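You operate a simulated robot arm through the tools that you are given. There is no shell and no other tool.

You are at the controls of a simulated robot arm. One attempt, no reset.

JOB
Hook the motor on and take up the chain without lifting it.
Fine: Open the latch, swing the bail over the hook's tip, shut the latch, then haul till the chain bears.

It is judged by the outcome, as a careful person would: the job done as asked, and still so three seconds after it is handed in. It fails if anything else is knocked over, pushed out of place, dropped, spilled or broken.

ROBOT AND FRAMES
A 6-joint arm with a two-finger parallel gripper, fixed in place. Base frame: the origin is on the floor under the middle of its stand, x ahead of it, y to its left, z up. Lengths are in cm, angles in degrees, forces in N, time in s.
With the tool pointing down near the work surface it reaches from about 10 to 72 cm from the base axis. Its first joint turns from -166.0 to 166.0 degrees. Payload 3.91 kg.
Tool frame: the origin (TCP) lies between the finger pads and is the grasp point; the fingertips stand 3 cm ahead of it; z points along the fingers, y is the line along which they close. Largest opening 11 cm; finger width 2, thickness 1; the body of the gripper, 4.8 by 11.2 cm, starts 5.5 cm behind the TCP.
Orientation is that of the tool frame in the base frame, as a unit quaternion [w, x, y, z]. With the fingers straight down and closing along the base's y, the tool's x points along the base's -x, its y along +y and its z along -z.

CONTROLS
- The arm moves only by the tool arm_command. Its argument "plan" is a list of rows, each an object of numbers (a shift or turn left out is 0, a gripper value left out holds the last): "x", "y", "z": the shift along the tool's x, y, z in units of 200 mm (1.0 is 200 mm); "wx", "wy", "wz": the turn, a rotation vector about the tool's x, y, z in units of 90 degrees (1.0 is 90 degrees); "hand": the gripper command, from -1 (shut) to 1 (fully open), values between in proportion. In form: [{"x": .., "y": .., "z": .., "wx": .., "wy": .., "wz": .., "hand": ..}, ...]. A call has 1 to 20 rows; each row is the pose to reach, as a shift and turn from the pose commanded when the call began, along the tool's axes at that moment. A call with a number of a shift or a turn outside -1 to 1 is refused whole. Each row takes 0.2 s and may step no farther than 5 cm and 8.6 degrees from the row before; otherwise, or with a gripper value out of range, the whole call is refused. A pose out of reach is approached as far as the arm can. The call stops where the force on the tool passes 50 N (or 10 N more than at its start, if that is more) or the arm is blocked; 0.2 s more then pass. The fingers move at their own pace (about 4.5 cm/s each) and stop on an object; they squeeze with about 43 N. The grip force told is the motor's: it shows also when the fingers shut on nothing. Time passes only in rows, and 0.2 s behind the last, so rows that repeat a pose let the fingers close. It gives the time, the measured TCP pose, the force on the tool (base axes), the opening and the grip force at its end, in the units of the frame above (readings bear some noise), with the torque about the TCP (base axes, N m) and any sound that the robot's microphone picked up.
- Cameras (640 x 400 px; columns grow to the right, rows downward): "scene" is fixed at [5.1, -49.74, 136.7]; the picture's right is [0.95, -0.31, 0.00], its down [-0.07, -0.21, -0.97] and it looks along [0.30, 0.93, -0.22] (base axes); focal length 309 px, centre (320, 200). "wrist" rides on the gripper at [7.1, 2.2, -10.7] in the tool frame; the picture's right is [-0.29, 0.96, 0.00], its down [-0.76, -0.23, -0.61] and it looks along [-0.58, -0.18, 0.79] (tool axes); focal length 243 px, centre (320, 200).
- get_image(camera): a new picture of that camera. The clock stands still meanwhile.
- slide_trunk(by): slides the trunk up (or, below 0, down) by that many cm; the arm rides with it, the base frame stays. It gives what a move gives, with no picture.
- point_at(camera, pixels): for up to 12 pixels [column, row] of the newest picture of that camera ("zoom" is the newest enlarged one), the place [x, y, z] in the base frame of the surface seen there, good to about 0.2 cm. The clock stands still meanwhile.
- zoom(camera, box): a new picture of the part [left, top, right, bottom] of that camera's present view, enlarged. The clock stands still meanwhile.
- sign_off(): hands the job in; it is judged then, once.

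Unless the task says otherwise, let go and move clear before handing in.

The tools are called as a command line: name --argument value ..., lists and objects as JSON in quotes. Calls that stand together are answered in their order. arm_command: Moves the arm, as the interface text tells. Its arguments: {"type":"object","properties":{"plan":{"type":"array","items":{"type":"object","properties":{"x":{"type":"number"},"y":{"type":"number"},"z":{"type":"number"},"wx":{"type":"number"},"wy":{"type":"number"},"wz":{"type":"number"},"hand":{"type":"number"}}}}},"required":["plan"]} The other tools are called the same way: slide_trunk (by) moves the trunk up or down; get_image (camera) takes a picture; point_at (camera, pixels) gives the place of the surface under pixels of a picture; zoom (camera, box) takes an enlarged picture of a part of a camera's view; sign_off () hands the job in.

At the start:

```text
t: 0.0
tool_pos: [15.53, 28.57, 131.08]
ee_rot: [0.0, 0.0, 1.0, 0.0]
ft_force: [-0.4, -0.6, 0.0]
torque: [0.01, 0.0, -0.01]
width: 11.03
grasp_force: 0.0
trunk travel left (down, up): [-52.5, 6.5]
```

scene: 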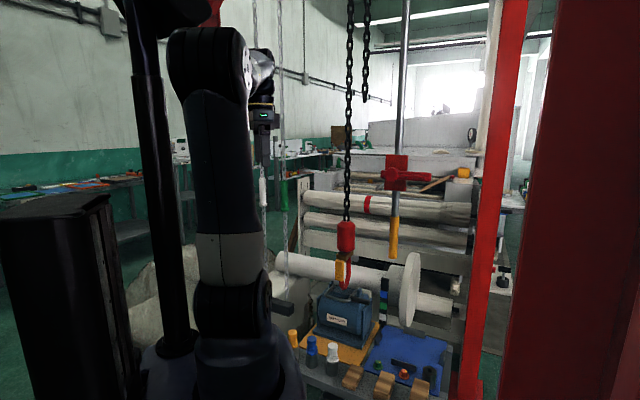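
wrist: 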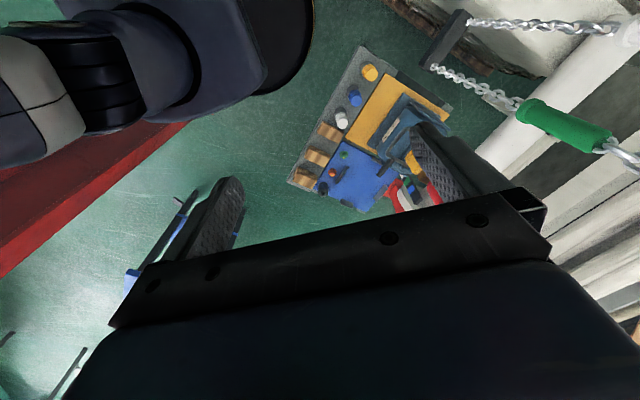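

The scene shows a load chain with a red hook block around (345,240), a blue motor around (343,315), and a hand chain with white and green marked grips at (262,190) and (284,195). I'll zoom in on these parts before moving anything.

zoom --camera "scene" --box '[270, 200, 470, 400]'

zoom --camera "scene" --box '[300, 210, 400, 310]'

zoom --camera "scene" --box '[230, 0, 430, 200]'

zoom --camera "wrist" --box '[270, 20, 470, 240]'

```text
2.00 times, centred on (370, 300) of scene
```

zoom: 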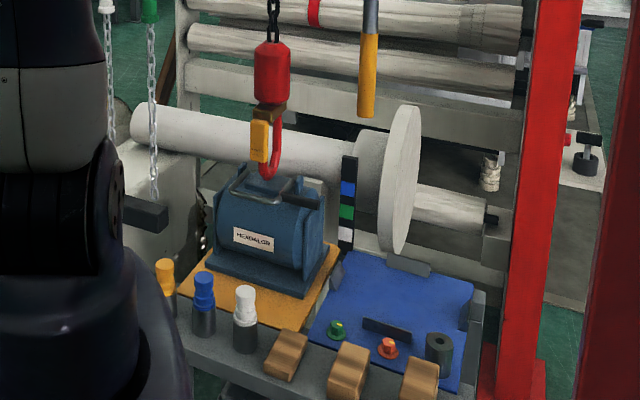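

```text
4.00 times, centred on (350, 260) of scene
```

zoom: 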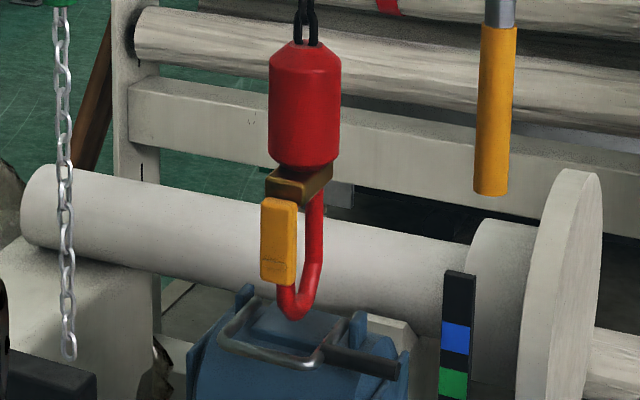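

```text
2.00 times, centred on (330, 100) of scene
```

zoom: 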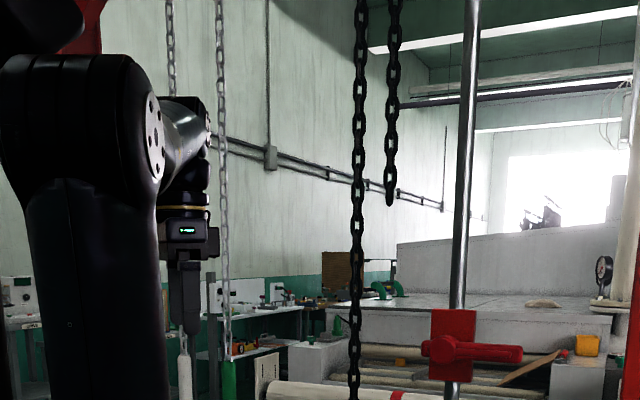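

```text
1.82 times, centred on (370, 130) of wrist
```

zoom: 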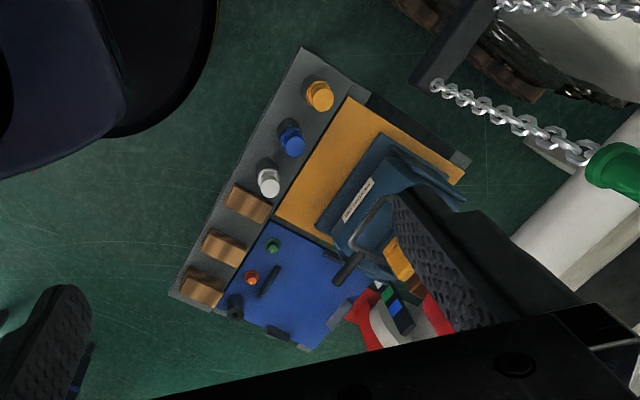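

The motor's bail, with a dark grip at its right, lies near (345,292), and the hook's yellow latch faces the camera at about (340,271). Next I'll measure these parts.

zoom --camera "scene" --box '[300, 210, 400, 310]'

point_at --camera "zoom" --pixels '[[278, 215], [278, 270], [290, 190], [325, 185], [300, 310], [314, 250], [305, 110], [345, 345], [395, 370], [235, 310], [228, 345], [310, 360]]'

point_at --camera "scene" --pixels '[[347, 20], [347, 100], [347, 180], [366, 20], [366, 95], [402, 100], [405, 170], [425, 175], [393, 250], [284, 195], [284, 260], [262, 190]]'

```text
4.00 times, centred on (350, 260) of scene
```

zoom: 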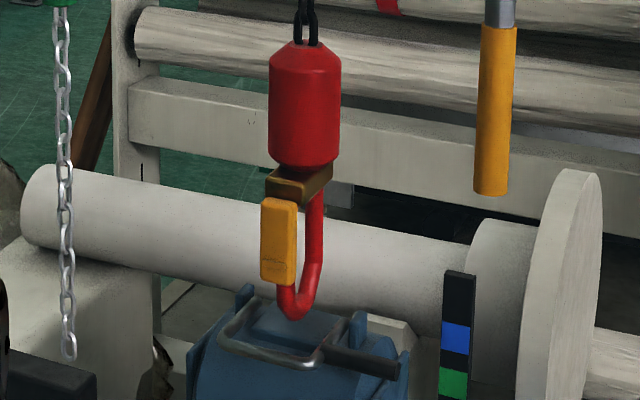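

```text
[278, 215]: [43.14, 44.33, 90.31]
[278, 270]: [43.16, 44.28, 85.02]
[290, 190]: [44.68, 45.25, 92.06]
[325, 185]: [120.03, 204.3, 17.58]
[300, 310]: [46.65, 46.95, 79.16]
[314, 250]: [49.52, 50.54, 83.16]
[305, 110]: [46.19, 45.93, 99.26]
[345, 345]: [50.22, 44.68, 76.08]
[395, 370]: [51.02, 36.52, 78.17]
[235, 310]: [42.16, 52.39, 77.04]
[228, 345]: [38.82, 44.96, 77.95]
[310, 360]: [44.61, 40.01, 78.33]
```

```text
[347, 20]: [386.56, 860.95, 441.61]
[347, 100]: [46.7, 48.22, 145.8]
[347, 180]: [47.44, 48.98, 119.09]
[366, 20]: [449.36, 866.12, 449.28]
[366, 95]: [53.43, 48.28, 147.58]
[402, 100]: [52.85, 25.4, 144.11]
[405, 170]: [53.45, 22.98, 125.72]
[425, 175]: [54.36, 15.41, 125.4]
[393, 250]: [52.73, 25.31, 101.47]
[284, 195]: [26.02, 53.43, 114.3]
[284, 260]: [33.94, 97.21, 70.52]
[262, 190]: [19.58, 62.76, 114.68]
```

The hook's back is near (49.5,50.5), its latch tab near (43.1,44.3,85–90), and the bail's grip ends near (51,36.5,78). I'll zoom further into the latch, the colour strip, the red lever and the hand chain grips.

zoom --camera "scene" --box '[325, 245, 365, 295]'

zoom --camera "scene" --box '[370, 140, 440, 210]'

zoom --camera "scene" --box '[240, 100, 320, 180]'

zoom --camera "scene" --box '[240, 160, 320, 320]'

zoom --camera "scene" --box '[340, 260, 440, 340]'

zoom --camera "scene" --box '[300, 270, 390, 350]'

```text
8.00 times, centred on (345, 270) of scene
```

zoom: 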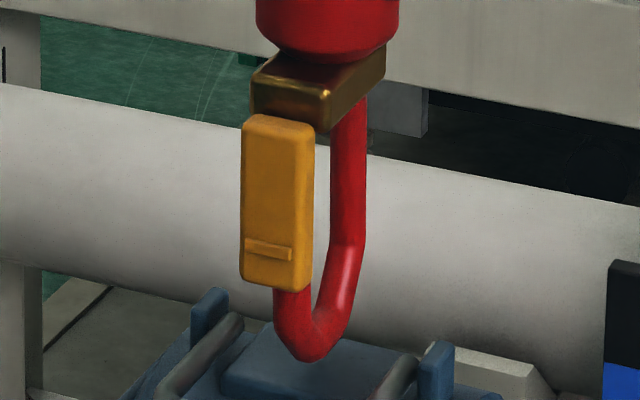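

```text
5.71 times, centred on (405, 175) of scene
```

zoom: 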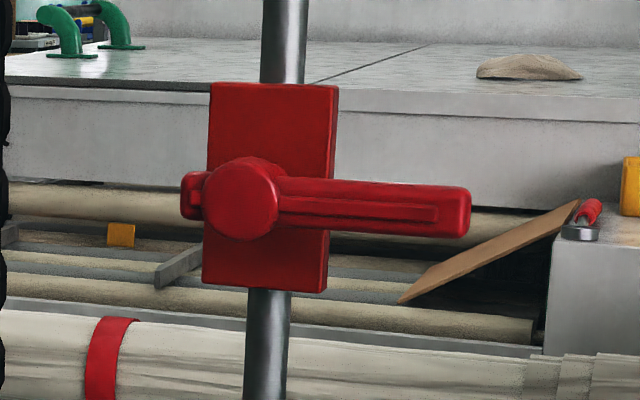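

```text
5.00 times, centred on (280, 140) of scene
```

zoom: 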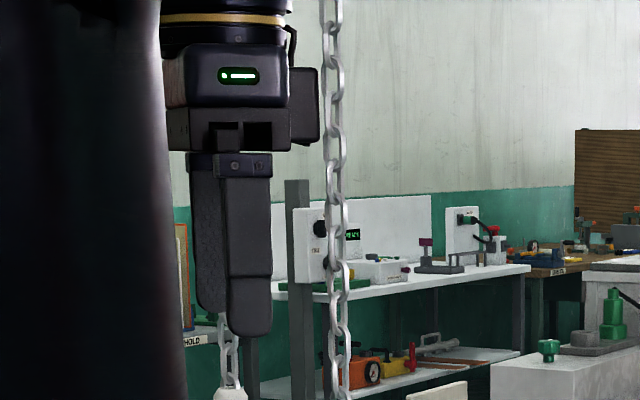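

```text
2.50 times, centred on (280, 240) of scene
```

zoom: 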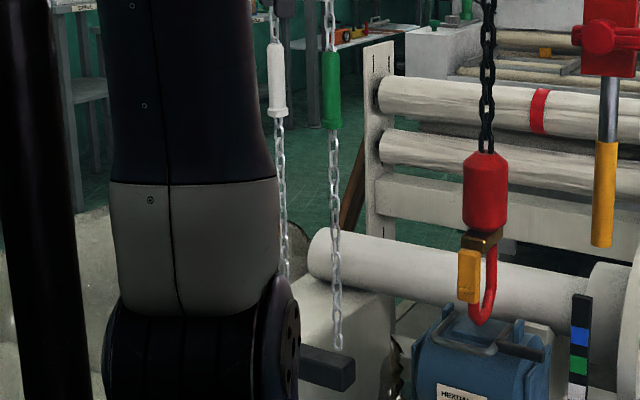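

```text
5.00 times, centred on (390, 300) of scene
```

zoom: 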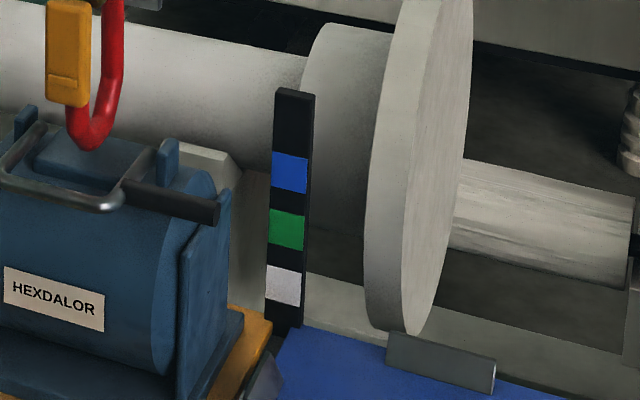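

```text
5.00 times, centred on (345, 310) of scene
```

zoom: 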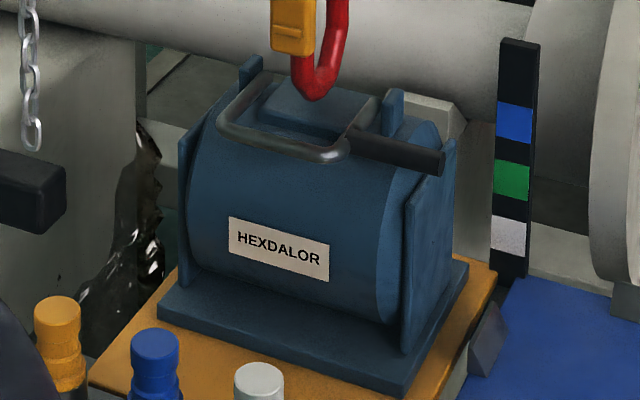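

The latch is a yellow tab hinged under the bronze block at zoom (320,90), closing against the red hook's tip. I'll measure the arm's own links and the surroundings before moving.

point_at --camera "scene" --pixels '[[205, 70], [205, 150], [230, 290], [235, 370], [155, 200], [60, 250], [262, 80], [264, 120], [290, 312], [410, 290], [484, 200], [300, 350]]'

point_at --camera "wrist" --pixels '[[450, 40], [435, 68], [470, 22], [560, 125], [620, 30], [345, 95], [370, 72], [342, 120], [410, 110], [330, 175], [180, 240], [230, 210]]'

```text
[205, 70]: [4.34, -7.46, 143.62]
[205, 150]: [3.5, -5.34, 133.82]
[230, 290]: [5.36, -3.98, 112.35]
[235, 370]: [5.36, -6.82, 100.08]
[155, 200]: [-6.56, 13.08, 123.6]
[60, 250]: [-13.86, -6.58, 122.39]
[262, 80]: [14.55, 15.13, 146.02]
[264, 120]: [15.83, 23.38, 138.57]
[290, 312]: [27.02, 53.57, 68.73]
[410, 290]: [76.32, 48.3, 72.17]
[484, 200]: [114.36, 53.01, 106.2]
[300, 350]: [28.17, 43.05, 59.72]
```

```text
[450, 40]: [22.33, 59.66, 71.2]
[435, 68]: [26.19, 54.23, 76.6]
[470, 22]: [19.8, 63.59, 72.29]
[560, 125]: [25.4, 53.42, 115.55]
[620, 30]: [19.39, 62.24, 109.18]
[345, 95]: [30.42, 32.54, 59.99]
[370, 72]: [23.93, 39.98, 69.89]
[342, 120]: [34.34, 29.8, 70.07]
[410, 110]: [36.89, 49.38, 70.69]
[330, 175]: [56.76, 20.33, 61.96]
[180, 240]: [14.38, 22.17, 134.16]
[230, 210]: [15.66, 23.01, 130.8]
```

The shoulder is at about z 105, and the hand is free of anything within 20 cm. I'll move forward a little and tilt the tool to the horizontal, towards the hook, with the camera below so it looks up at the hoist.

arm_command --plan '[{"x": -0.05, "wx": -0.0325, "wy": -0.0786, "wz": -0.0325}, {"x": -0.1, "wx": -0.065, "wy": -0.1572, "wz": -0.065}, {"x": -0.15, "wx": -0.0975, "wy": -0.2358, "wz": -0.0975}, {"x": -0.2, "wx": -0.13, "wy": -0.3143, "wz": -0.13}, {"x": -0.25, "wx": -0.1625, "wy": -0.3929, "wz": -0.1625}, {"x": -0.3, "wx": -0.195, "wy": -0.4715, "wz": -0.195}, {"x": -0.35, "wx": -0.2275, "wy": -0.55, "wz": -0.2275}, {"x": -0.4, "wx": -0.26, "wy": -0.6287, "wz": -0.26}, {"x": -0.45, "wx": -0.2925, "wy": -0.7073, "wz": -0.2925}, {"x": -0.5, "wx": -0.325, "wy": -0.7858, "wz": -0.325}, {"x": -0.55, "wx": -0.3575, "wy": -0.8644, "wz": -0.3575}, {"x": -0.6, "wx": -0.39, "wy": -0.943, "wz": -0.39}]'

```text
t: 2.6
tool_pos: [27.25, 28.53, 131.06]
ee_rot: [0.652, -0.271, 0.654, 0.271]
ft_force: [0.2, 0.7, 0.8]
torque: [0.02, 0.0, 0.0]
width: 10.97
grasp_force: 0.1
trunk travel left (down, up): [-52.5, 6.5]
```

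The arm reached the tilted pose at (27.3,28.5,131) without contact. Now I'll look through both cameras.

get_image --camera "wrist"

get_image --camera "scene"

```text
taken
```

wrist: 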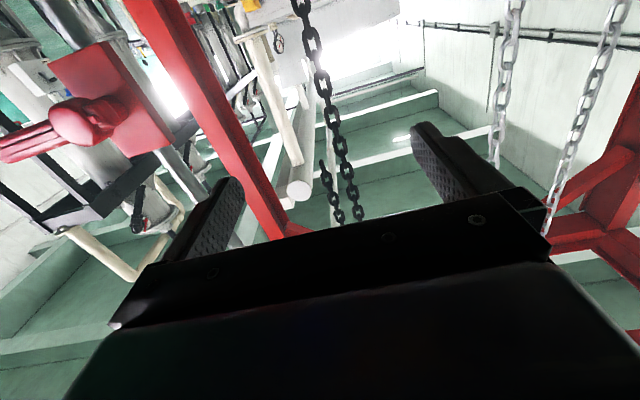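

```text
taken
```

scene: 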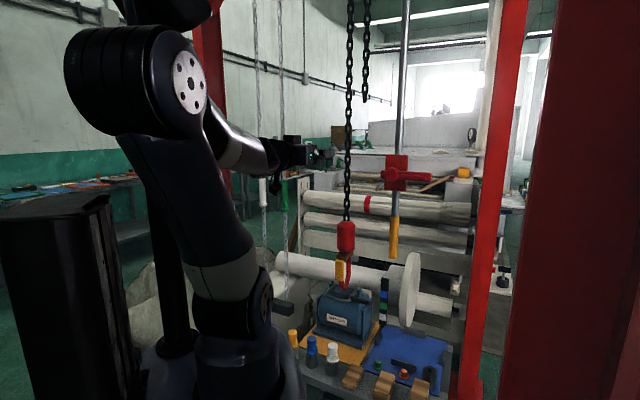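

The wrist picture is upside down (up in space is at the bottom), and the gripper hides the hoist above row 200. I'll tilt the tool 40° further up to bring the hoist into view.

arm_command --plan '[{"wy": -0.09}, {"wy": -0.18}, {"wy": -0.27}, {"wy": -0.36}, {"wy": -0.45}]'

get_image --camera "wrist"

```text
t: 3.8
tool_pos: [25.63, 29.55, 131.17]
ee_rot: [0.839, -0.157, 0.389, 0.345]
ft_force: [0.6, 0.5, 0.0]
torque: [-0.01, 0.01, -0.03]
width: 10.99
grasp_force: 0.0
out of reach, approached as far as the arm can: row 4, 5
trunk travel left (down, up): [-52.5, 6.5]
```

```text
taken
```

wrist: 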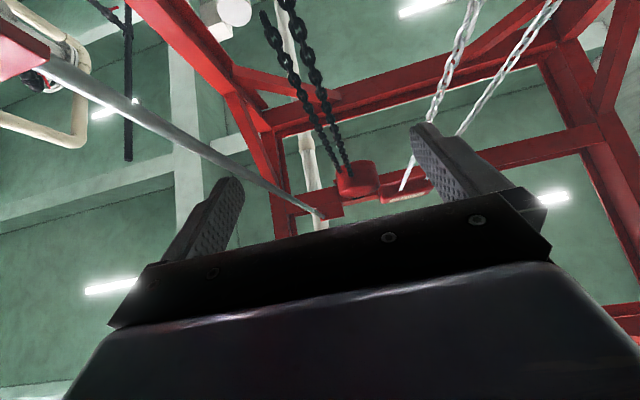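

zoom --camera "wrist" --box '[280, 100, 480, 230]'

point_at --camera "wrist" --pixels '[[360, 178], [342, 160], [330, 160], [405, 185], [318, 212], [410, 165], [470, 20], [540, 20], [240, 60], [300, 110]]'

```text
3.08 times, centred on (380, 165) of wrist
```

zoom: 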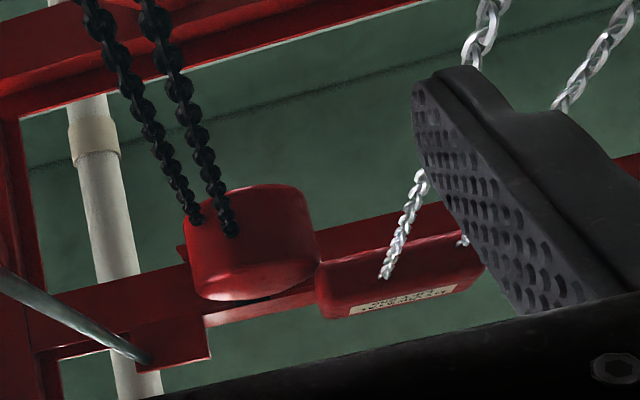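

```text
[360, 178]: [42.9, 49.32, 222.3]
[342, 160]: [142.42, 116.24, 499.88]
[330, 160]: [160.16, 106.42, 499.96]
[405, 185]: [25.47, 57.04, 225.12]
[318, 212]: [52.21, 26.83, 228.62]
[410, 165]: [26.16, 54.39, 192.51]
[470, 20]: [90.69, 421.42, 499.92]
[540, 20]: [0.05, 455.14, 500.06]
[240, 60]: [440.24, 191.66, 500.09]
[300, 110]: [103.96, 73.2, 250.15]
```

The hoist sits at about (43,49,222), and its hand-chain housing carries a white label near wrist pixel (406,193). I'll zoom in on that label.

zoom --camera "wrist" --box '[384, 182, 428, 206]'

zoom --camera "wrist" --box '[392, 186, 424, 200]'

```text
14.55 times, centred on (406, 194) of wrist
```

zoom: 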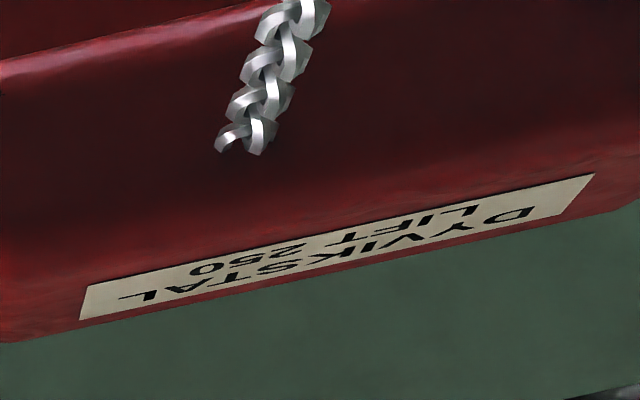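

```text
16.00 times, centred on (408, 193) of wrist
```

zoom: 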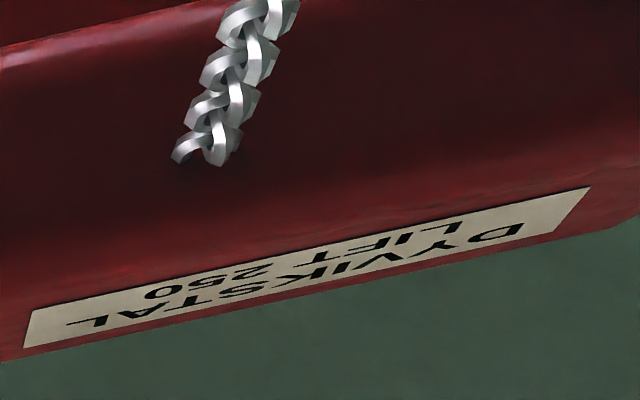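

The label reads only "DYVIKSTAL LIFT 250", so it doesn't say which hand-chain strand raises. I'll return to the horizontal tool pose, lower the trunk, and look at the latch from close up.

arm_command --plan '[{"wy": 0.09}, {"wy": 0.18}, {"wy": 0.27}, {"wy": 0.36}, {"wy": 0.45}]'

slide_trunk --by -22

get_image --camera "scene"

get_image --camera "wrist"

```text
t: 5.0
tool_pos: [25.53, 29.53, 130.95]
ee_rot: [0.652, -0.271, 0.654, 0.271]
ft_force: [0.3, 0.3, -0.7]
torque: [0.03, -0.03, 0.0]
width: 11.0
grasp_force: 0.0
trunk travel left (down, up): [-52.5, 6.5]
```

```text
t: 7.3
tool_pos: [25.52, 29.52, 109.2]
ee_rot: [0.653, -0.27, 0.654, 0.27]
ft_force: [0.5, -0.1, -0.1]
torque: [0.0, 0.02, 0.0]
width: 11.0
grasp_force: 0.0
trunk travel left (down, up): [-30.5, 28.5]
```

```text
taken
```

scene: 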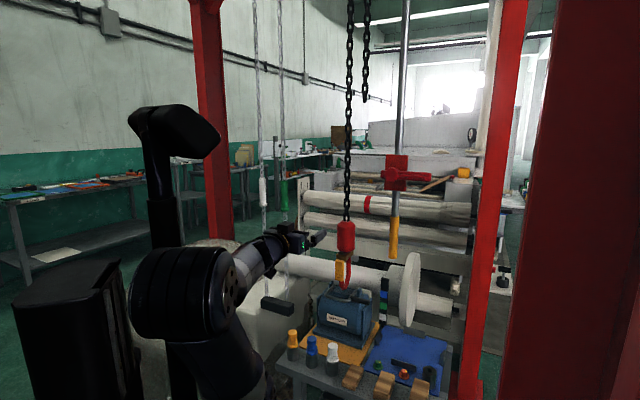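

```text
taken
```

wrist: 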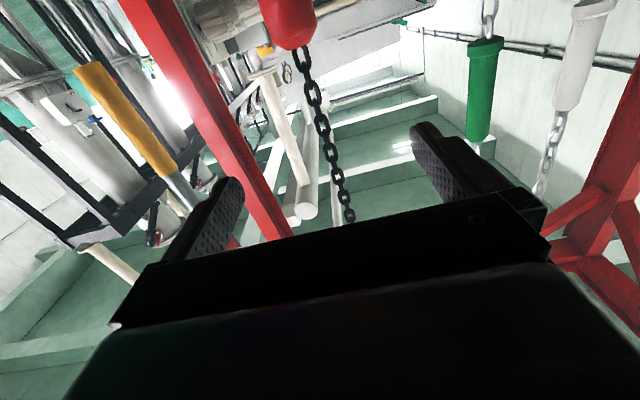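

The hook block now shows at (290,20) in the upside-down wrist view, and nothing is near the hand. I'll lower the hand 20 cm, move it slightly forward, and look at the latch from in front.

arm_command --plan '[{"x": 0.2, "y": -0.02, "z": 0.04}, {"x": 0.4, "y": -0.04, "z": 0.08}, {"x": 0.6, "y": -0.06, "z": 0.12}, {"x": 0.8, "y": -0.08, "z": 0.16}, {"x": 1.0, "y": -0.09, "z": 0.2}]'

get_image --camera "wrist"

get_image --camera "scene"

```text
t: 8.5
tool_pos: [29.24, 31.34, 89.62]
ee_rot: [0.653, -0.271, 0.654, 0.27]
ft_force: [-0.8, -0.1, 0.7]
torque: [-0.02, 0.0, 0.03]
width: 11.03
grasp_force: 0.0
out of reach, approached as far as the arm can: row 5
trunk travel left (down, up): [-30.5, 28.5]
```

```text
taken
```

wrist: 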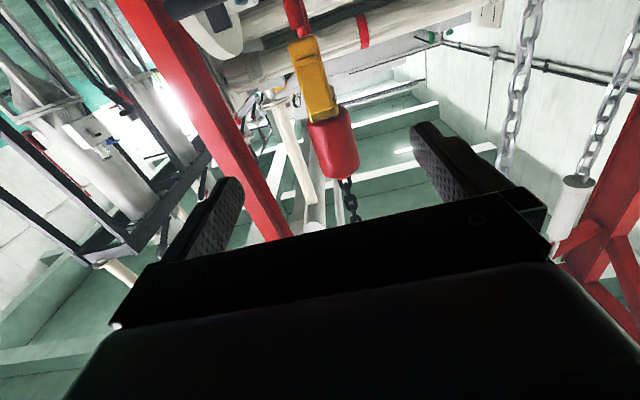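

```text
taken
```

scene: 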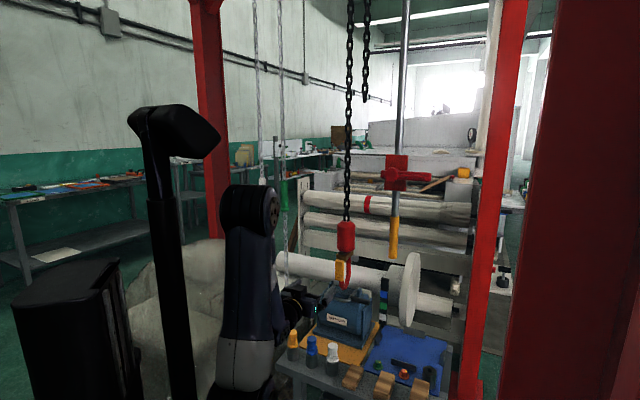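

The latch shows from below at wrist pixels (300–330, 35–120). I'll zoom in on it and measure its faces.

zoom --camera "wrist" --box '[260, 0, 380, 130]'

point_at --camera "wrist" --pixels '[[292, 42], [316, 40], [303, 118], [330, 110], [310, 80], [325, 75], [333, 80], [328, 60], [320, 45], [296, 15], [335, 150], [300, 60]]'

zoom --camera "scene" --box '[275, 240, 375, 320]'

```text
3.08 times, centred on (320, 65) of wrist
```

zoom: 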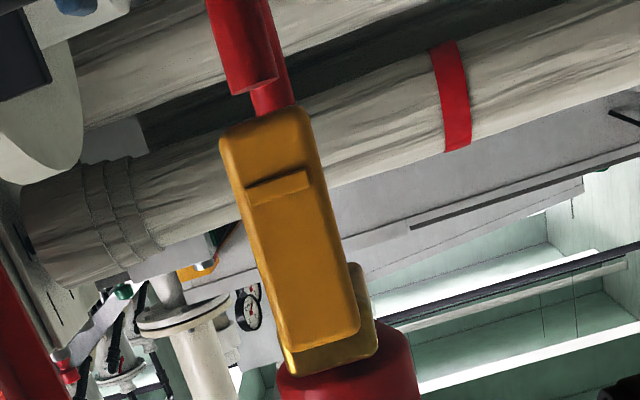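

```text
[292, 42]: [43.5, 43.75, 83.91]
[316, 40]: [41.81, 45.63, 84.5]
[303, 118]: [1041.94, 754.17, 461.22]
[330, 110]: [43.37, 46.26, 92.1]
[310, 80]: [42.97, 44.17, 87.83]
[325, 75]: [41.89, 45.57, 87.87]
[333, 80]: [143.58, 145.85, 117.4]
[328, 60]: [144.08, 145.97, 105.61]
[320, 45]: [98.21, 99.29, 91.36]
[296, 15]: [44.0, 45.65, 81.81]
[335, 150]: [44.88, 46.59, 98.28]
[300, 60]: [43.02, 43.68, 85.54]
```

```text
5.00 times, centred on (325, 280) of scene
```

zoom: 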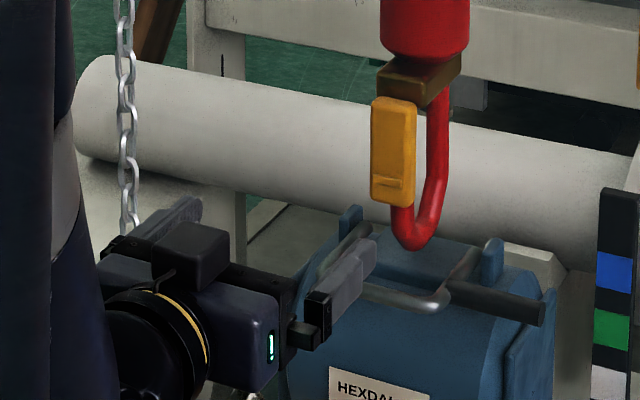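

The tab's front face runs from about (43.5,43.8) to (41.8,45.6), so its normal points at roughly 42–45°, and its bottom is at z≈83.5. I'll take finer measurements of the tab, tip, bail and grip.

zoom --camera "scene" --box '[325, 250, 365, 275]'

point_at --camera "zoom" --pixels '[[190, 60], [260, 60], [190, 200], [260, 200], [190, 300], [262, 300], [285, 100], [290, 250], [210, 10], [300, 60], [390, 40], [400, 200]]'

zoom --camera "wrist" --box '[270, 0, 350, 50]'

zoom --camera "scene" --box '[325, 270, 389, 310]'

```text
16.00 times, centred on (345, 262) of scene
```

zoom: 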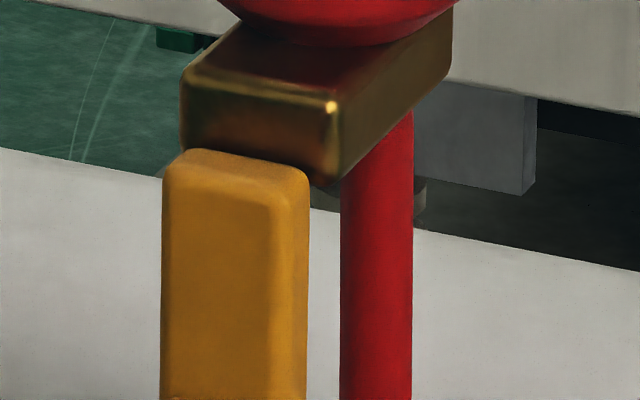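

```text
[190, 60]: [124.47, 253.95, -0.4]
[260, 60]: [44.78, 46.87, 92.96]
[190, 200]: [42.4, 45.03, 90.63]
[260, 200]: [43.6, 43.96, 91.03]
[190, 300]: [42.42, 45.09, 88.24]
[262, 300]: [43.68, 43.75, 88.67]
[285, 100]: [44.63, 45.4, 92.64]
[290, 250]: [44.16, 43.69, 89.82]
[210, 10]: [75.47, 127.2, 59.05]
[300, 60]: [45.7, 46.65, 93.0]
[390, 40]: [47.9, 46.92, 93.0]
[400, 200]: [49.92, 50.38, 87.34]
```

```text
8.00 times, centred on (310, 25) of wrist
```

zoom: 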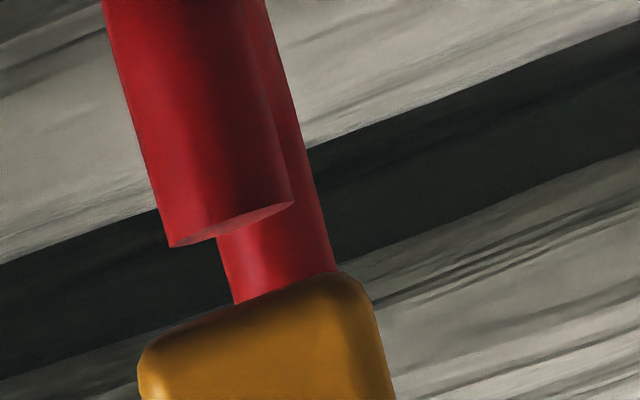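

```text
10.00 times, centred on (357, 290) of scene
```

zoom: 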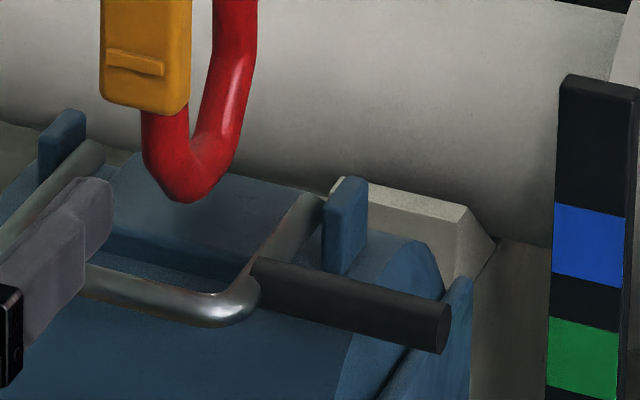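

The tab is 2.5 cm wide, centred near (42.9,44.5), and hangs from z 92 to 83.5, with the hook's tip (about z 83) just under it. The bail rod would sweep over the tip where the tab now hangs. I'll advance level to a standoff in front of the tab at z 86.

arm_command --plan '[{"x": 0.06, "y": -0.004, "z": 0.15}, {"x": 0.12, "y": -0.008, "z": 0.3}, {"x": 0.18, "y": -0.014, "z": 0.45}, {"x": 0.18, "y": -0.014, "z": 0.58}, {"x": 0.18, "y": -0.014, "z": 0.66}]'

get_image --camera "wrist"

zoom --camera "scene" --box '[265, 230, 385, 330]'

```text
t: 9.7
tool_pos: [37.31, 41.71, 86.33]
ee_rot: [0.654, -0.267, 0.656, 0.265]
ft_force: [0.8, -0.3, -0.1]
torque: [-0.01, 0.01, 0.01]
width: 10.99
grasp_force: 0.0
out of reach, approached as far as the arm can: row 1, 2, 3, 4, 5
trunk travel left (down, up): [-30.5, 28.5]
```

```text
taken
```

wrist: 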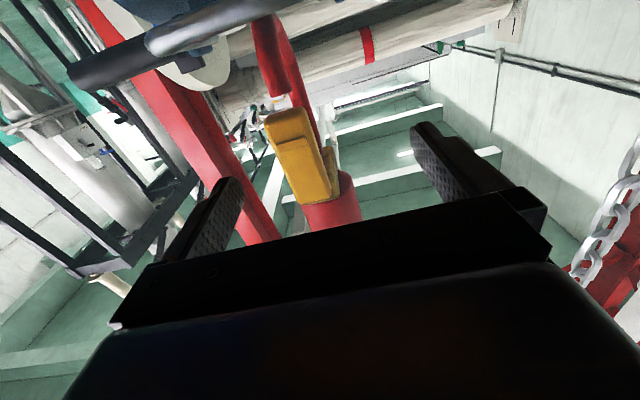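

```text
4.00 times, centred on (325, 280) of scene
```

zoom: 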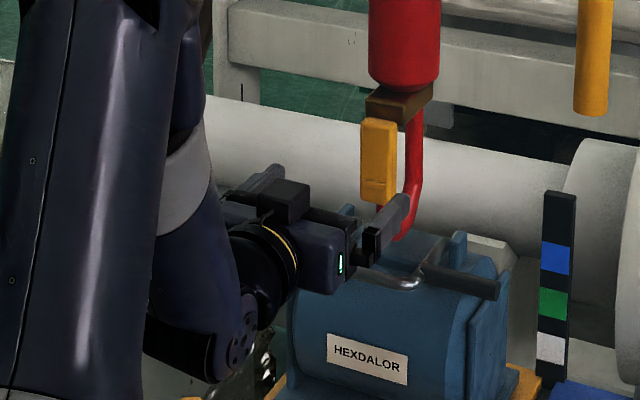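

The arm stopped short, at n≈1.9 cm left of the commanded line, and reported out of reach. I'll look at the whole arm's posture.

get_image --camera "scene"

point_at --camera "scene" --pixels '[[285, 85], [240, 60], [220, 200], [230, 300], [200, 350], [270, 330], [310, 325], [322, 295], [180, 130], [130, 330]]'

```text
taken
```

scene: 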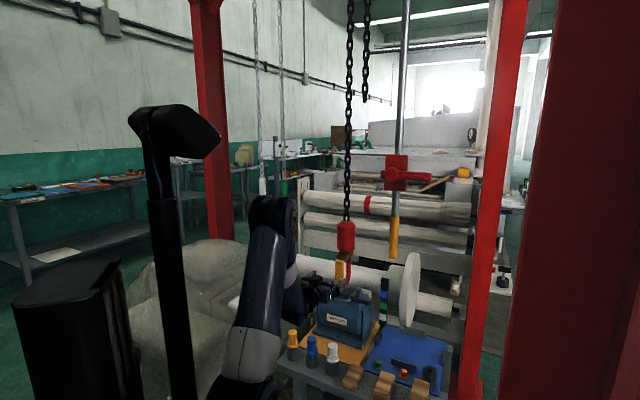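

```text
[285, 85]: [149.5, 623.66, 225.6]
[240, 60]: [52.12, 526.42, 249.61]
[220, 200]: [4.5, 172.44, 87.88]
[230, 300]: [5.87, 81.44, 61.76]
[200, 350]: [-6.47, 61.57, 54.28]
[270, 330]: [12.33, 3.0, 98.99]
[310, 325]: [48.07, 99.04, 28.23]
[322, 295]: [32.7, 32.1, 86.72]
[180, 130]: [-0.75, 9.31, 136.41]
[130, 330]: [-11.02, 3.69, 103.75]
```

The elbow is folded tightly because the shoulder is about level with the hand, which is limiting the reach. I'll raise and retract the hand first, then slide the trunk down to bring it back to this height with the shoulder lower.

arm_command --plan '[{"x": -0.2, "z": -0.05}, {"x": -0.4, "y": -0.03, "z": -0.1, "wx": -0.005}, {"x": -0.6, "y": -0.06, "z": -0.15, "wx": -0.0097}, {"x": -0.8, "y": -0.09, "z": -0.2, "wx": -0.0097}]'

slide_trunk --by -16

get_image --camera "scene"

get_image --camera "wrist"

```text
t: 10.7
tool_pos: [35.88, 37.63, 102.57]
ee_rot: [0.65, -0.276, 0.652, 0.275]
ft_force: [-0.1, -0.1, -0.4]
torque: [0.02, -0.03, -0.02]
width: 11.03
grasp_force: 0.1
trunk travel left (down, up): [-30.5, 28.5]
```

```text
t: 12.6
tool_pos: [35.76, 37.74, 86.63]
ee_rot: [0.651, -0.275, 0.652, 0.275]
ft_force: [-0.3, 0.0, -0.5]
torque: [-0.02, -0.03, -0.01]
width: 10.98
grasp_force: 0.0
trunk travel left (down, up): [-14.5, 44.5]
```

```text
taken
```

scene: 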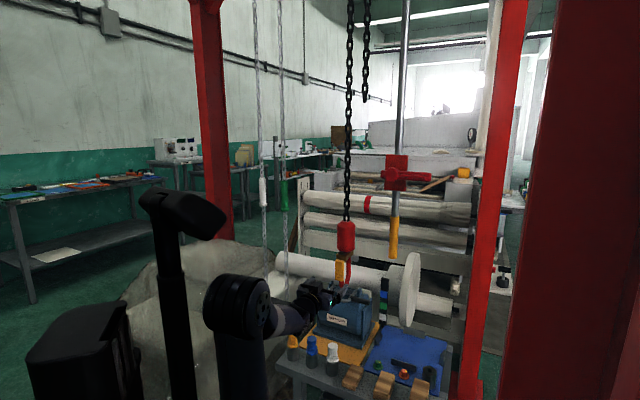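

```text
taken
```

wrist: 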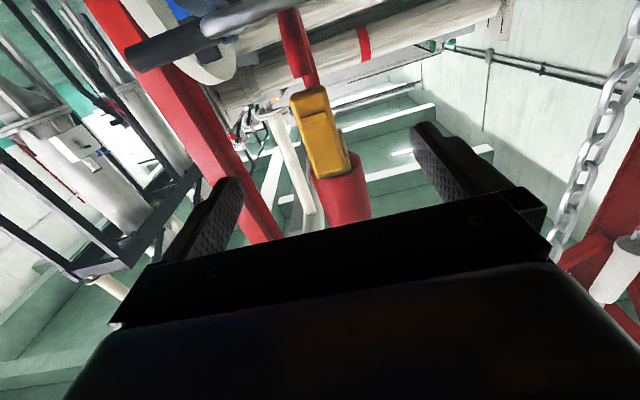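

The hand is now at (35.8,37.7,86.6) with no reach warning. The tab shows at wrist (295–345, 88–175), between the finger pads, so I'll measure it from here.

zoom --camera "wrist" --box '[270, 30, 370, 200]'

point_at --camera "wrist" --pixels '[[295, 97], [322, 90], [300, 110], [328, 105], [312, 130], [335, 125], [320, 165], [344, 155], [300, 60], [305, 78], [340, 195], [290, 20]]'

point_at --camera "scene" --pixels '[[315, 285], [330, 300], [336, 296], [346, 291], [360, 295], [370, 298], [358, 290], [334, 288], [326, 300], [395, 300]]'

```text
2.35 times, centred on (320, 115) of wrist
```

zoom: 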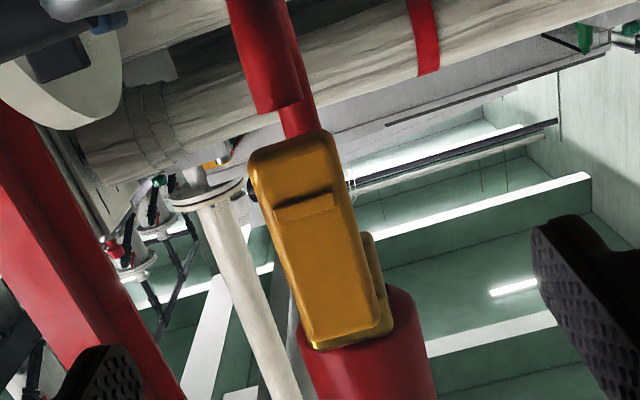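

```text
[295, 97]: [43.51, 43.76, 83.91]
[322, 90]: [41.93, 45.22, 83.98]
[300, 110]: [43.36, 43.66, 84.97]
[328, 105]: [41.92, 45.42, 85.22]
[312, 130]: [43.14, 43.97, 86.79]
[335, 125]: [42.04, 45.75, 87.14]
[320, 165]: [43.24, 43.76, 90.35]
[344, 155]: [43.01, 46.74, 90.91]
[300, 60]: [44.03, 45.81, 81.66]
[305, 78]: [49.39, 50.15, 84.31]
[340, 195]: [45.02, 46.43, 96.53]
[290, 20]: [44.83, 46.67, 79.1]
```

```text
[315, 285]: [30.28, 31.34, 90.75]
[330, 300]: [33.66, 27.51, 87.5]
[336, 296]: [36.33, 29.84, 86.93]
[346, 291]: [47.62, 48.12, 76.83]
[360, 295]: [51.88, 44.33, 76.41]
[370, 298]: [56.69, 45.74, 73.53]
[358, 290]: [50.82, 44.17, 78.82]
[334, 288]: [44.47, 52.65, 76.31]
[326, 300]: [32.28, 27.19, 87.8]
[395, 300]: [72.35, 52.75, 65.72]
```

The tab's sides are at n≈-0.25 and -2.5, centred on the tool's line, and its face is at s≈61.7. I'll advance 9.2 cm so the fingertips straddle the tab at z 86, then look before closing.

arm_command --plan '[{"x": 0.01, "z": 0.12}, {"x": 0.02, "z": 0.24}, {"x": 0.03, "z": 0.36}, {"x": 0.03, "z": 0.46}]'

get_image --camera "wrist"

zoom --camera "scene" --box '[280, 235, 380, 315]'

```text
t: 13.6
tool_pos: [42.14, 44.11, 86.01]
ee_rot: [0.652, -0.272, 0.654, 0.272]
ft_force: [0.1, 0.0, 0.9]
torque: [-0.02, 0.0, -0.01]
width: 10.96
grasp_force: 0.1
trunk travel left (down, up): [-14.5, 44.5]
```

```text
taken
```

wrist: 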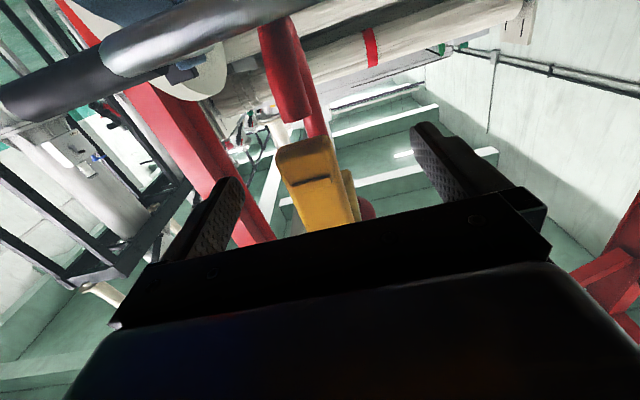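

```text
5.00 times, centred on (330, 275) of scene
```

zoom: 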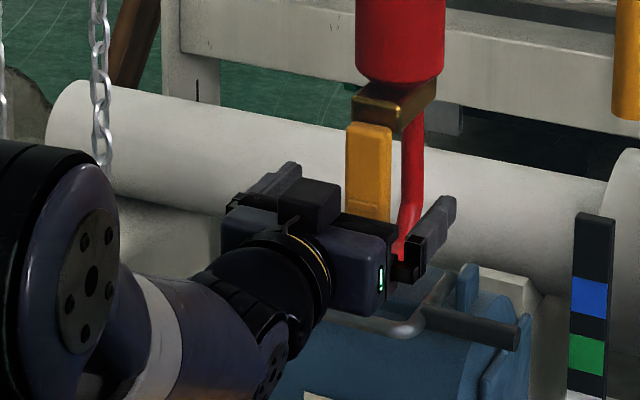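

The TCP is at (42.1,44.1,86.0), and the tab (280–355, 140–230) sits midway between the fingers. I'll close on it.

arm_command --plan '[{"hand": -1}, {"hand": -1}, {"hand": -1}, {"hand": -1}, {"hand": -1}, {"hand": -1}]'

get_image --camera "wrist"

zoom --camera "scene" --box '[280, 235, 380, 315]'

```text
t: 15.0
tool_pos: [42.14, 44.33, 85.98]
ee_rot: [0.651, -0.273, 0.654, 0.272]
ft_force: [0.4, -0.2, -0.4]
torque: [0.13, 0.13, 0.07]
width: 3.17
grasp_force: 44.6
trunk travel left (down, up): [-14.5, 44.5]
```

```text
taken
```

wrist: 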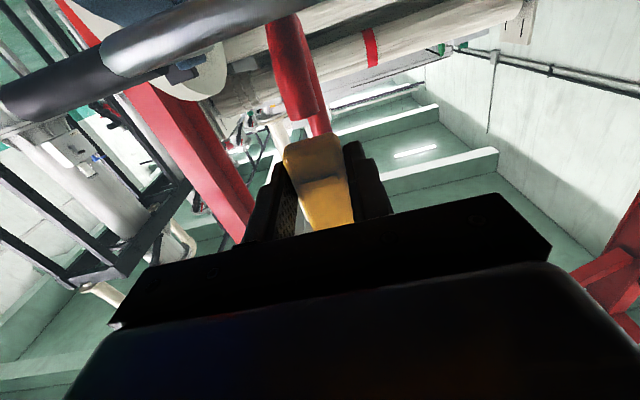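

```text
5.00 times, centred on (330, 275) of scene
```

zoom: 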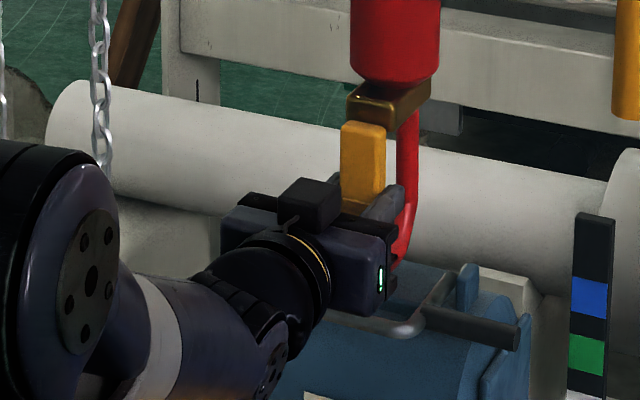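

The tab is gripped at 3.2 cm width, and the hook swung only slightly sideways. I'll try swinging the tab's lower end outward (towards the robot) about its top hinge by 16°, watching the force.

arm_command --plan '[{"x": -0.006, "z": -0.018, "wy": 0.0444}, {"x": -0.013, "z": -0.036, "wy": 0.0889}, {"x": -0.0214, "z": -0.0535, "wy": 0.1333}, {"x": -0.031, "z": -0.07, "wy": 0.1778}]'

zoom --camera "scene" --box '[280, 235, 380, 315]'

get_image --camera "wrist"

```text
t: 16.0
tool_pos: [41.62, 43.15, 86.6]
ee_rot: [0.568, -0.303, 0.728, 0.235]
ft_force: [-0.2, 0.4, 14.4]
torque: [0.6, -0.09, -0.16]
width: 3.11
grasp_force: 44.9
out of reach, approached as far as the arm can: row 4
trunk travel left (down, up): [-14.5, 44.5]
```

```text
5.00 times, centred on (330, 275) of scene
```

zoom: 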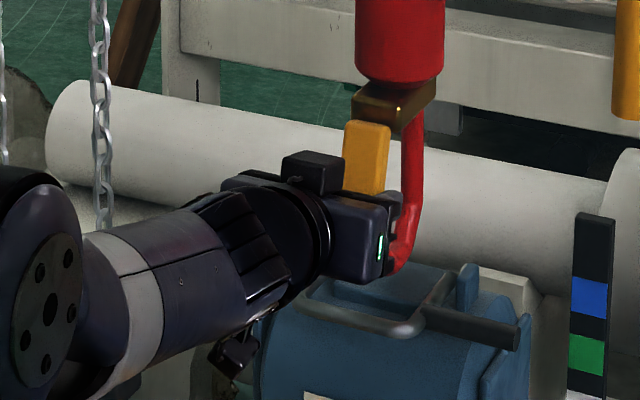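

```text
taken
```

wrist: 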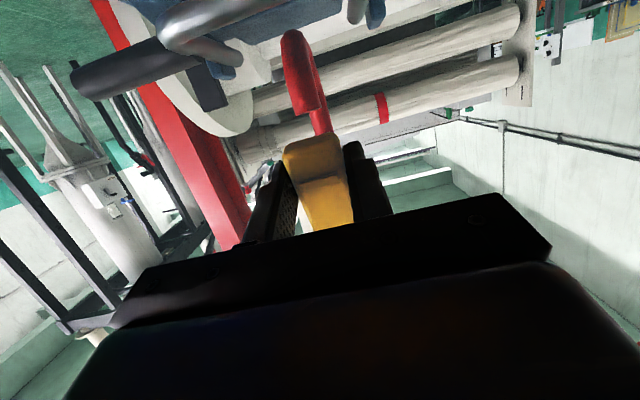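

The tab seems to have begun swinging outward, but the arm stopped at about 14° because the wrist lines up with the forearm there; the force on the tool is 14 N upward. I'll keep the tool's angle fixed and carry the tab along its arc, letting it pivot in the pads.

arm_command --plan '[{"x": -0.0025, "z": -0.024}, {"x": -0.0051, "z": -0.0477}, {"x": -0.011, "z": -0.069}, {"x": -0.0175, "z": -0.0909}]'

zoom --camera "scene" --box '[290, 235, 370, 305]'

get_image --camera "wrist"

```text
t: 17.0
tool_pos: [40.43, 41.83, 86.89]
ee_rot: [0.552, -0.312, 0.737, 0.234]
ft_force: [0.2, -0.5, -5.4]
torque: [0.18, 0.43, -1.01]
width: 3.09
grasp_force: 45.0
trunk travel left (down, up): [-14.5, 44.5]
```

```text
5.71 times, centred on (330, 270) of scene
```

zoom: 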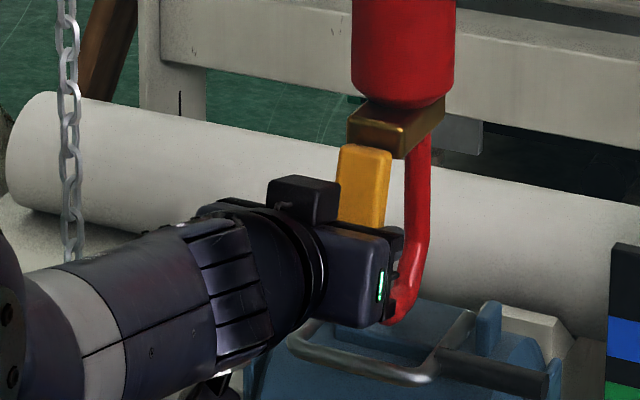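

```text
taken
```

wrist: 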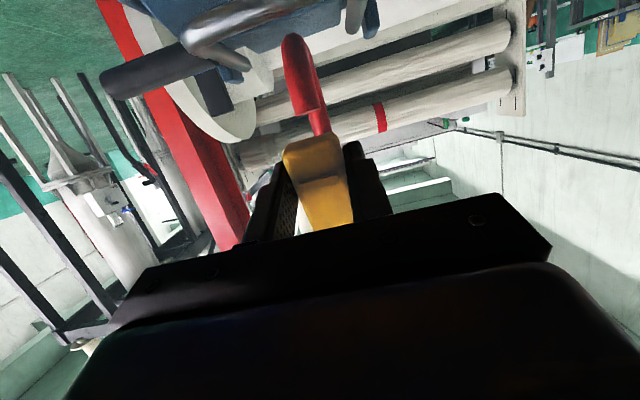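

The tab now leans outward in the zoom (340–390, 145–225). I'll measure how far it and the hook block have moved.

zoom --camera "scene" --box '[320, 215, 370, 295]'

point_at --camera "zoom" --pixels '[[330, 40], [330, 150], [300, 185], [290, 200], [295, 225], [285, 255], [320, 225], [355, 210], [335, 330], [345, 250]]'

zoom --camera "wrist" --box '[230, 20, 430, 240]'

```text
5.00 times, centred on (345, 255) of scene
```

zoom: 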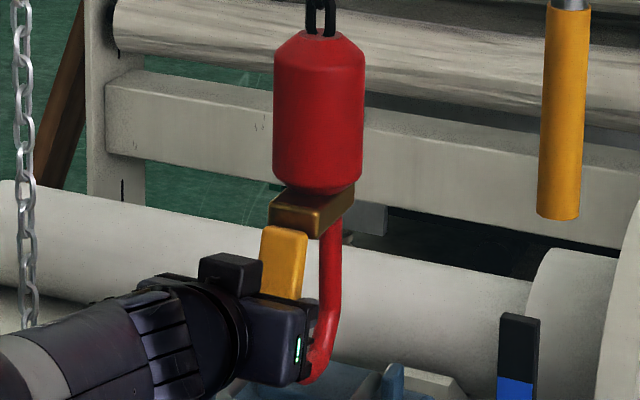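

```text
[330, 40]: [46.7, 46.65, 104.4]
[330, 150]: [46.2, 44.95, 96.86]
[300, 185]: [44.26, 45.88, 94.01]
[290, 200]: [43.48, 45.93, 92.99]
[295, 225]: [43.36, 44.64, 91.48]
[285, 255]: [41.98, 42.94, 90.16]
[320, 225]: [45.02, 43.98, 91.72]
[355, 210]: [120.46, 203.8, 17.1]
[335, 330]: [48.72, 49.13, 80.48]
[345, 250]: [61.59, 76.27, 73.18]
```

```text
1.82 times, centred on (330, 130) of wrist
```

zoom: 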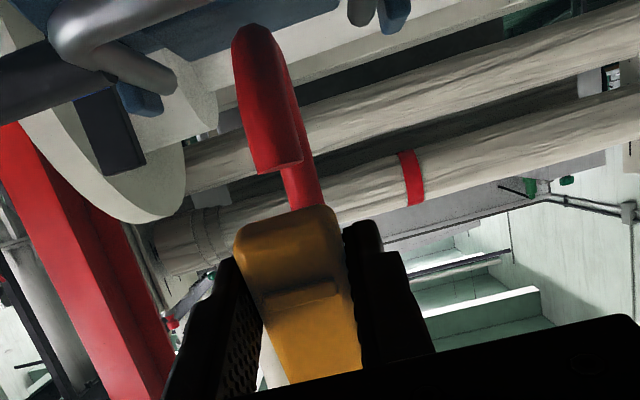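

The tab has swung about 25–30° out, and the block has tilted only about 1 cm. I'll carry on along the arc in small steps.

arm_command --plan '[{"x": -0.015, "z": -0.021}, {"x": -0.0294, "z": -0.042}, {"x": -0.048, "z": -0.069}, {"x": -0.0659, "z": -0.0954}]'

zoom --camera "scene" --box '[290, 225, 370, 295]'

zoom --camera "wrist" --box '[230, 20, 430, 240]'

```text
t: 18.0
tool_pos: [39.42, 40.98, 88.72]
ee_rot: [0.552, -0.312, 0.737, 0.233]
ft_force: [-0.2, -0.5, -27.7]
torque: [-0.55, 0.89, -0.69]
width: 3.11
grasp_force: 45.4
trunk travel left (down, up): [-14.5, 44.5]
```

```text
5.71 times, centred on (330, 260) of scene
```

zoom: 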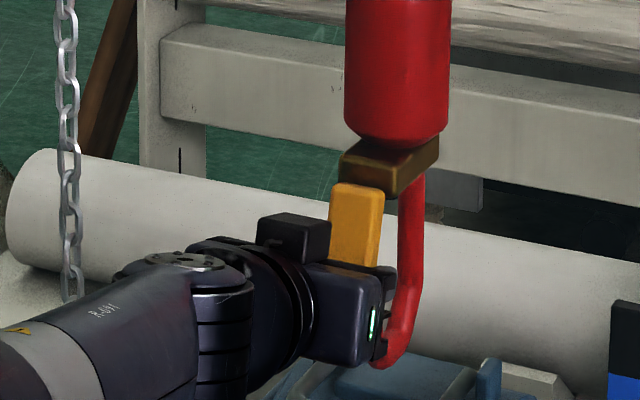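

```text
1.82 times, centred on (330, 130) of wrist
```

zoom: 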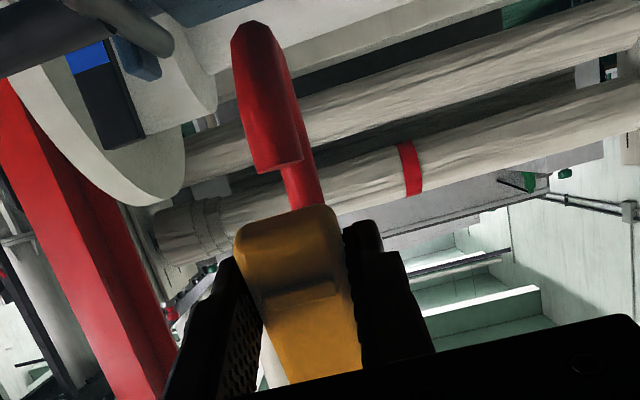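

The pull has reached 28 N downward, and in the wrist view the tab and hook tip have not moved relative to each other, so I may be lifting the whole hook rather than opening the latch. I'll measure both to confirm.

get_image --camera "wrist"

point_at --camera "wrist" --pixels '[[285, 155], [325, 140], [300, 165], [300, 180], [320, 178], [300, 90], [302, 105], [305, 112], [318, 125], [285, 40], [340, 170]]'

zoom --camera "scene" --box '[325, 245, 365, 270]'

point_at --camera "zoom" --pixels '[[210, 190], [270, 195], [200, 240], [260, 240], [240, 100], [300, 110], [350, 100], [410, 200], [205, 140]]'

```text
taken
```

wrist: 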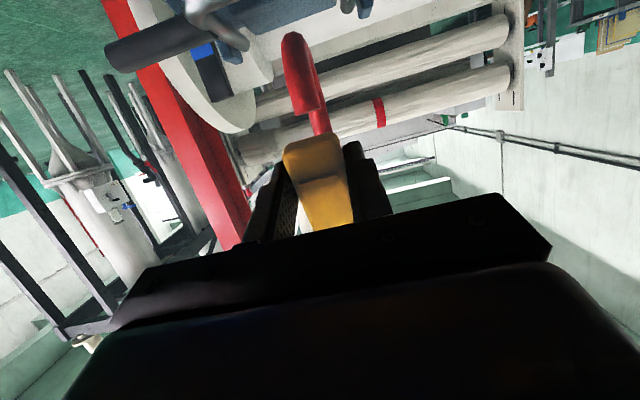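

```text
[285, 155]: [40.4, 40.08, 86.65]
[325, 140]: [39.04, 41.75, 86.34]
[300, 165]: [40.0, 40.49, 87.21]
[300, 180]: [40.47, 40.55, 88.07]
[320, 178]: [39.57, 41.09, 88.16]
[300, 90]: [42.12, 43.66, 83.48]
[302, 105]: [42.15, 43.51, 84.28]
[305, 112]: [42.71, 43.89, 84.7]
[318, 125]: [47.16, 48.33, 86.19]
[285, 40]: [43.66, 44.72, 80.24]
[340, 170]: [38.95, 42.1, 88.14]
```

```text
16.00 times, centred on (345, 258) of scene
```

zoom: 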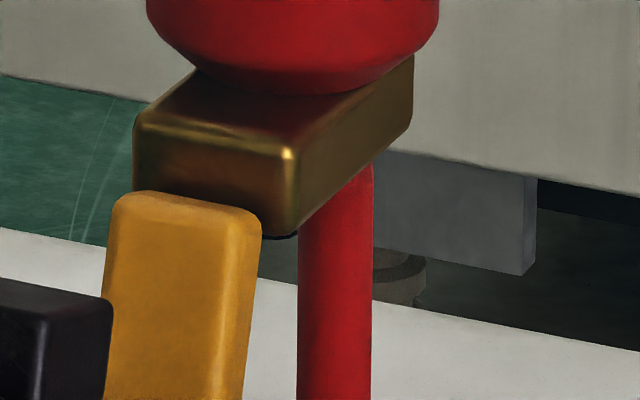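

```text
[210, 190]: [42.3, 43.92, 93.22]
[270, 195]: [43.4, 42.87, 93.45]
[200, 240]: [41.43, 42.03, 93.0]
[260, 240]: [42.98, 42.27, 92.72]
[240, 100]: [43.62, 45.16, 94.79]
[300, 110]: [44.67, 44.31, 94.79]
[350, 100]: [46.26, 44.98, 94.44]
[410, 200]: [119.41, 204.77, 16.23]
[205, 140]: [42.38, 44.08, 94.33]
```

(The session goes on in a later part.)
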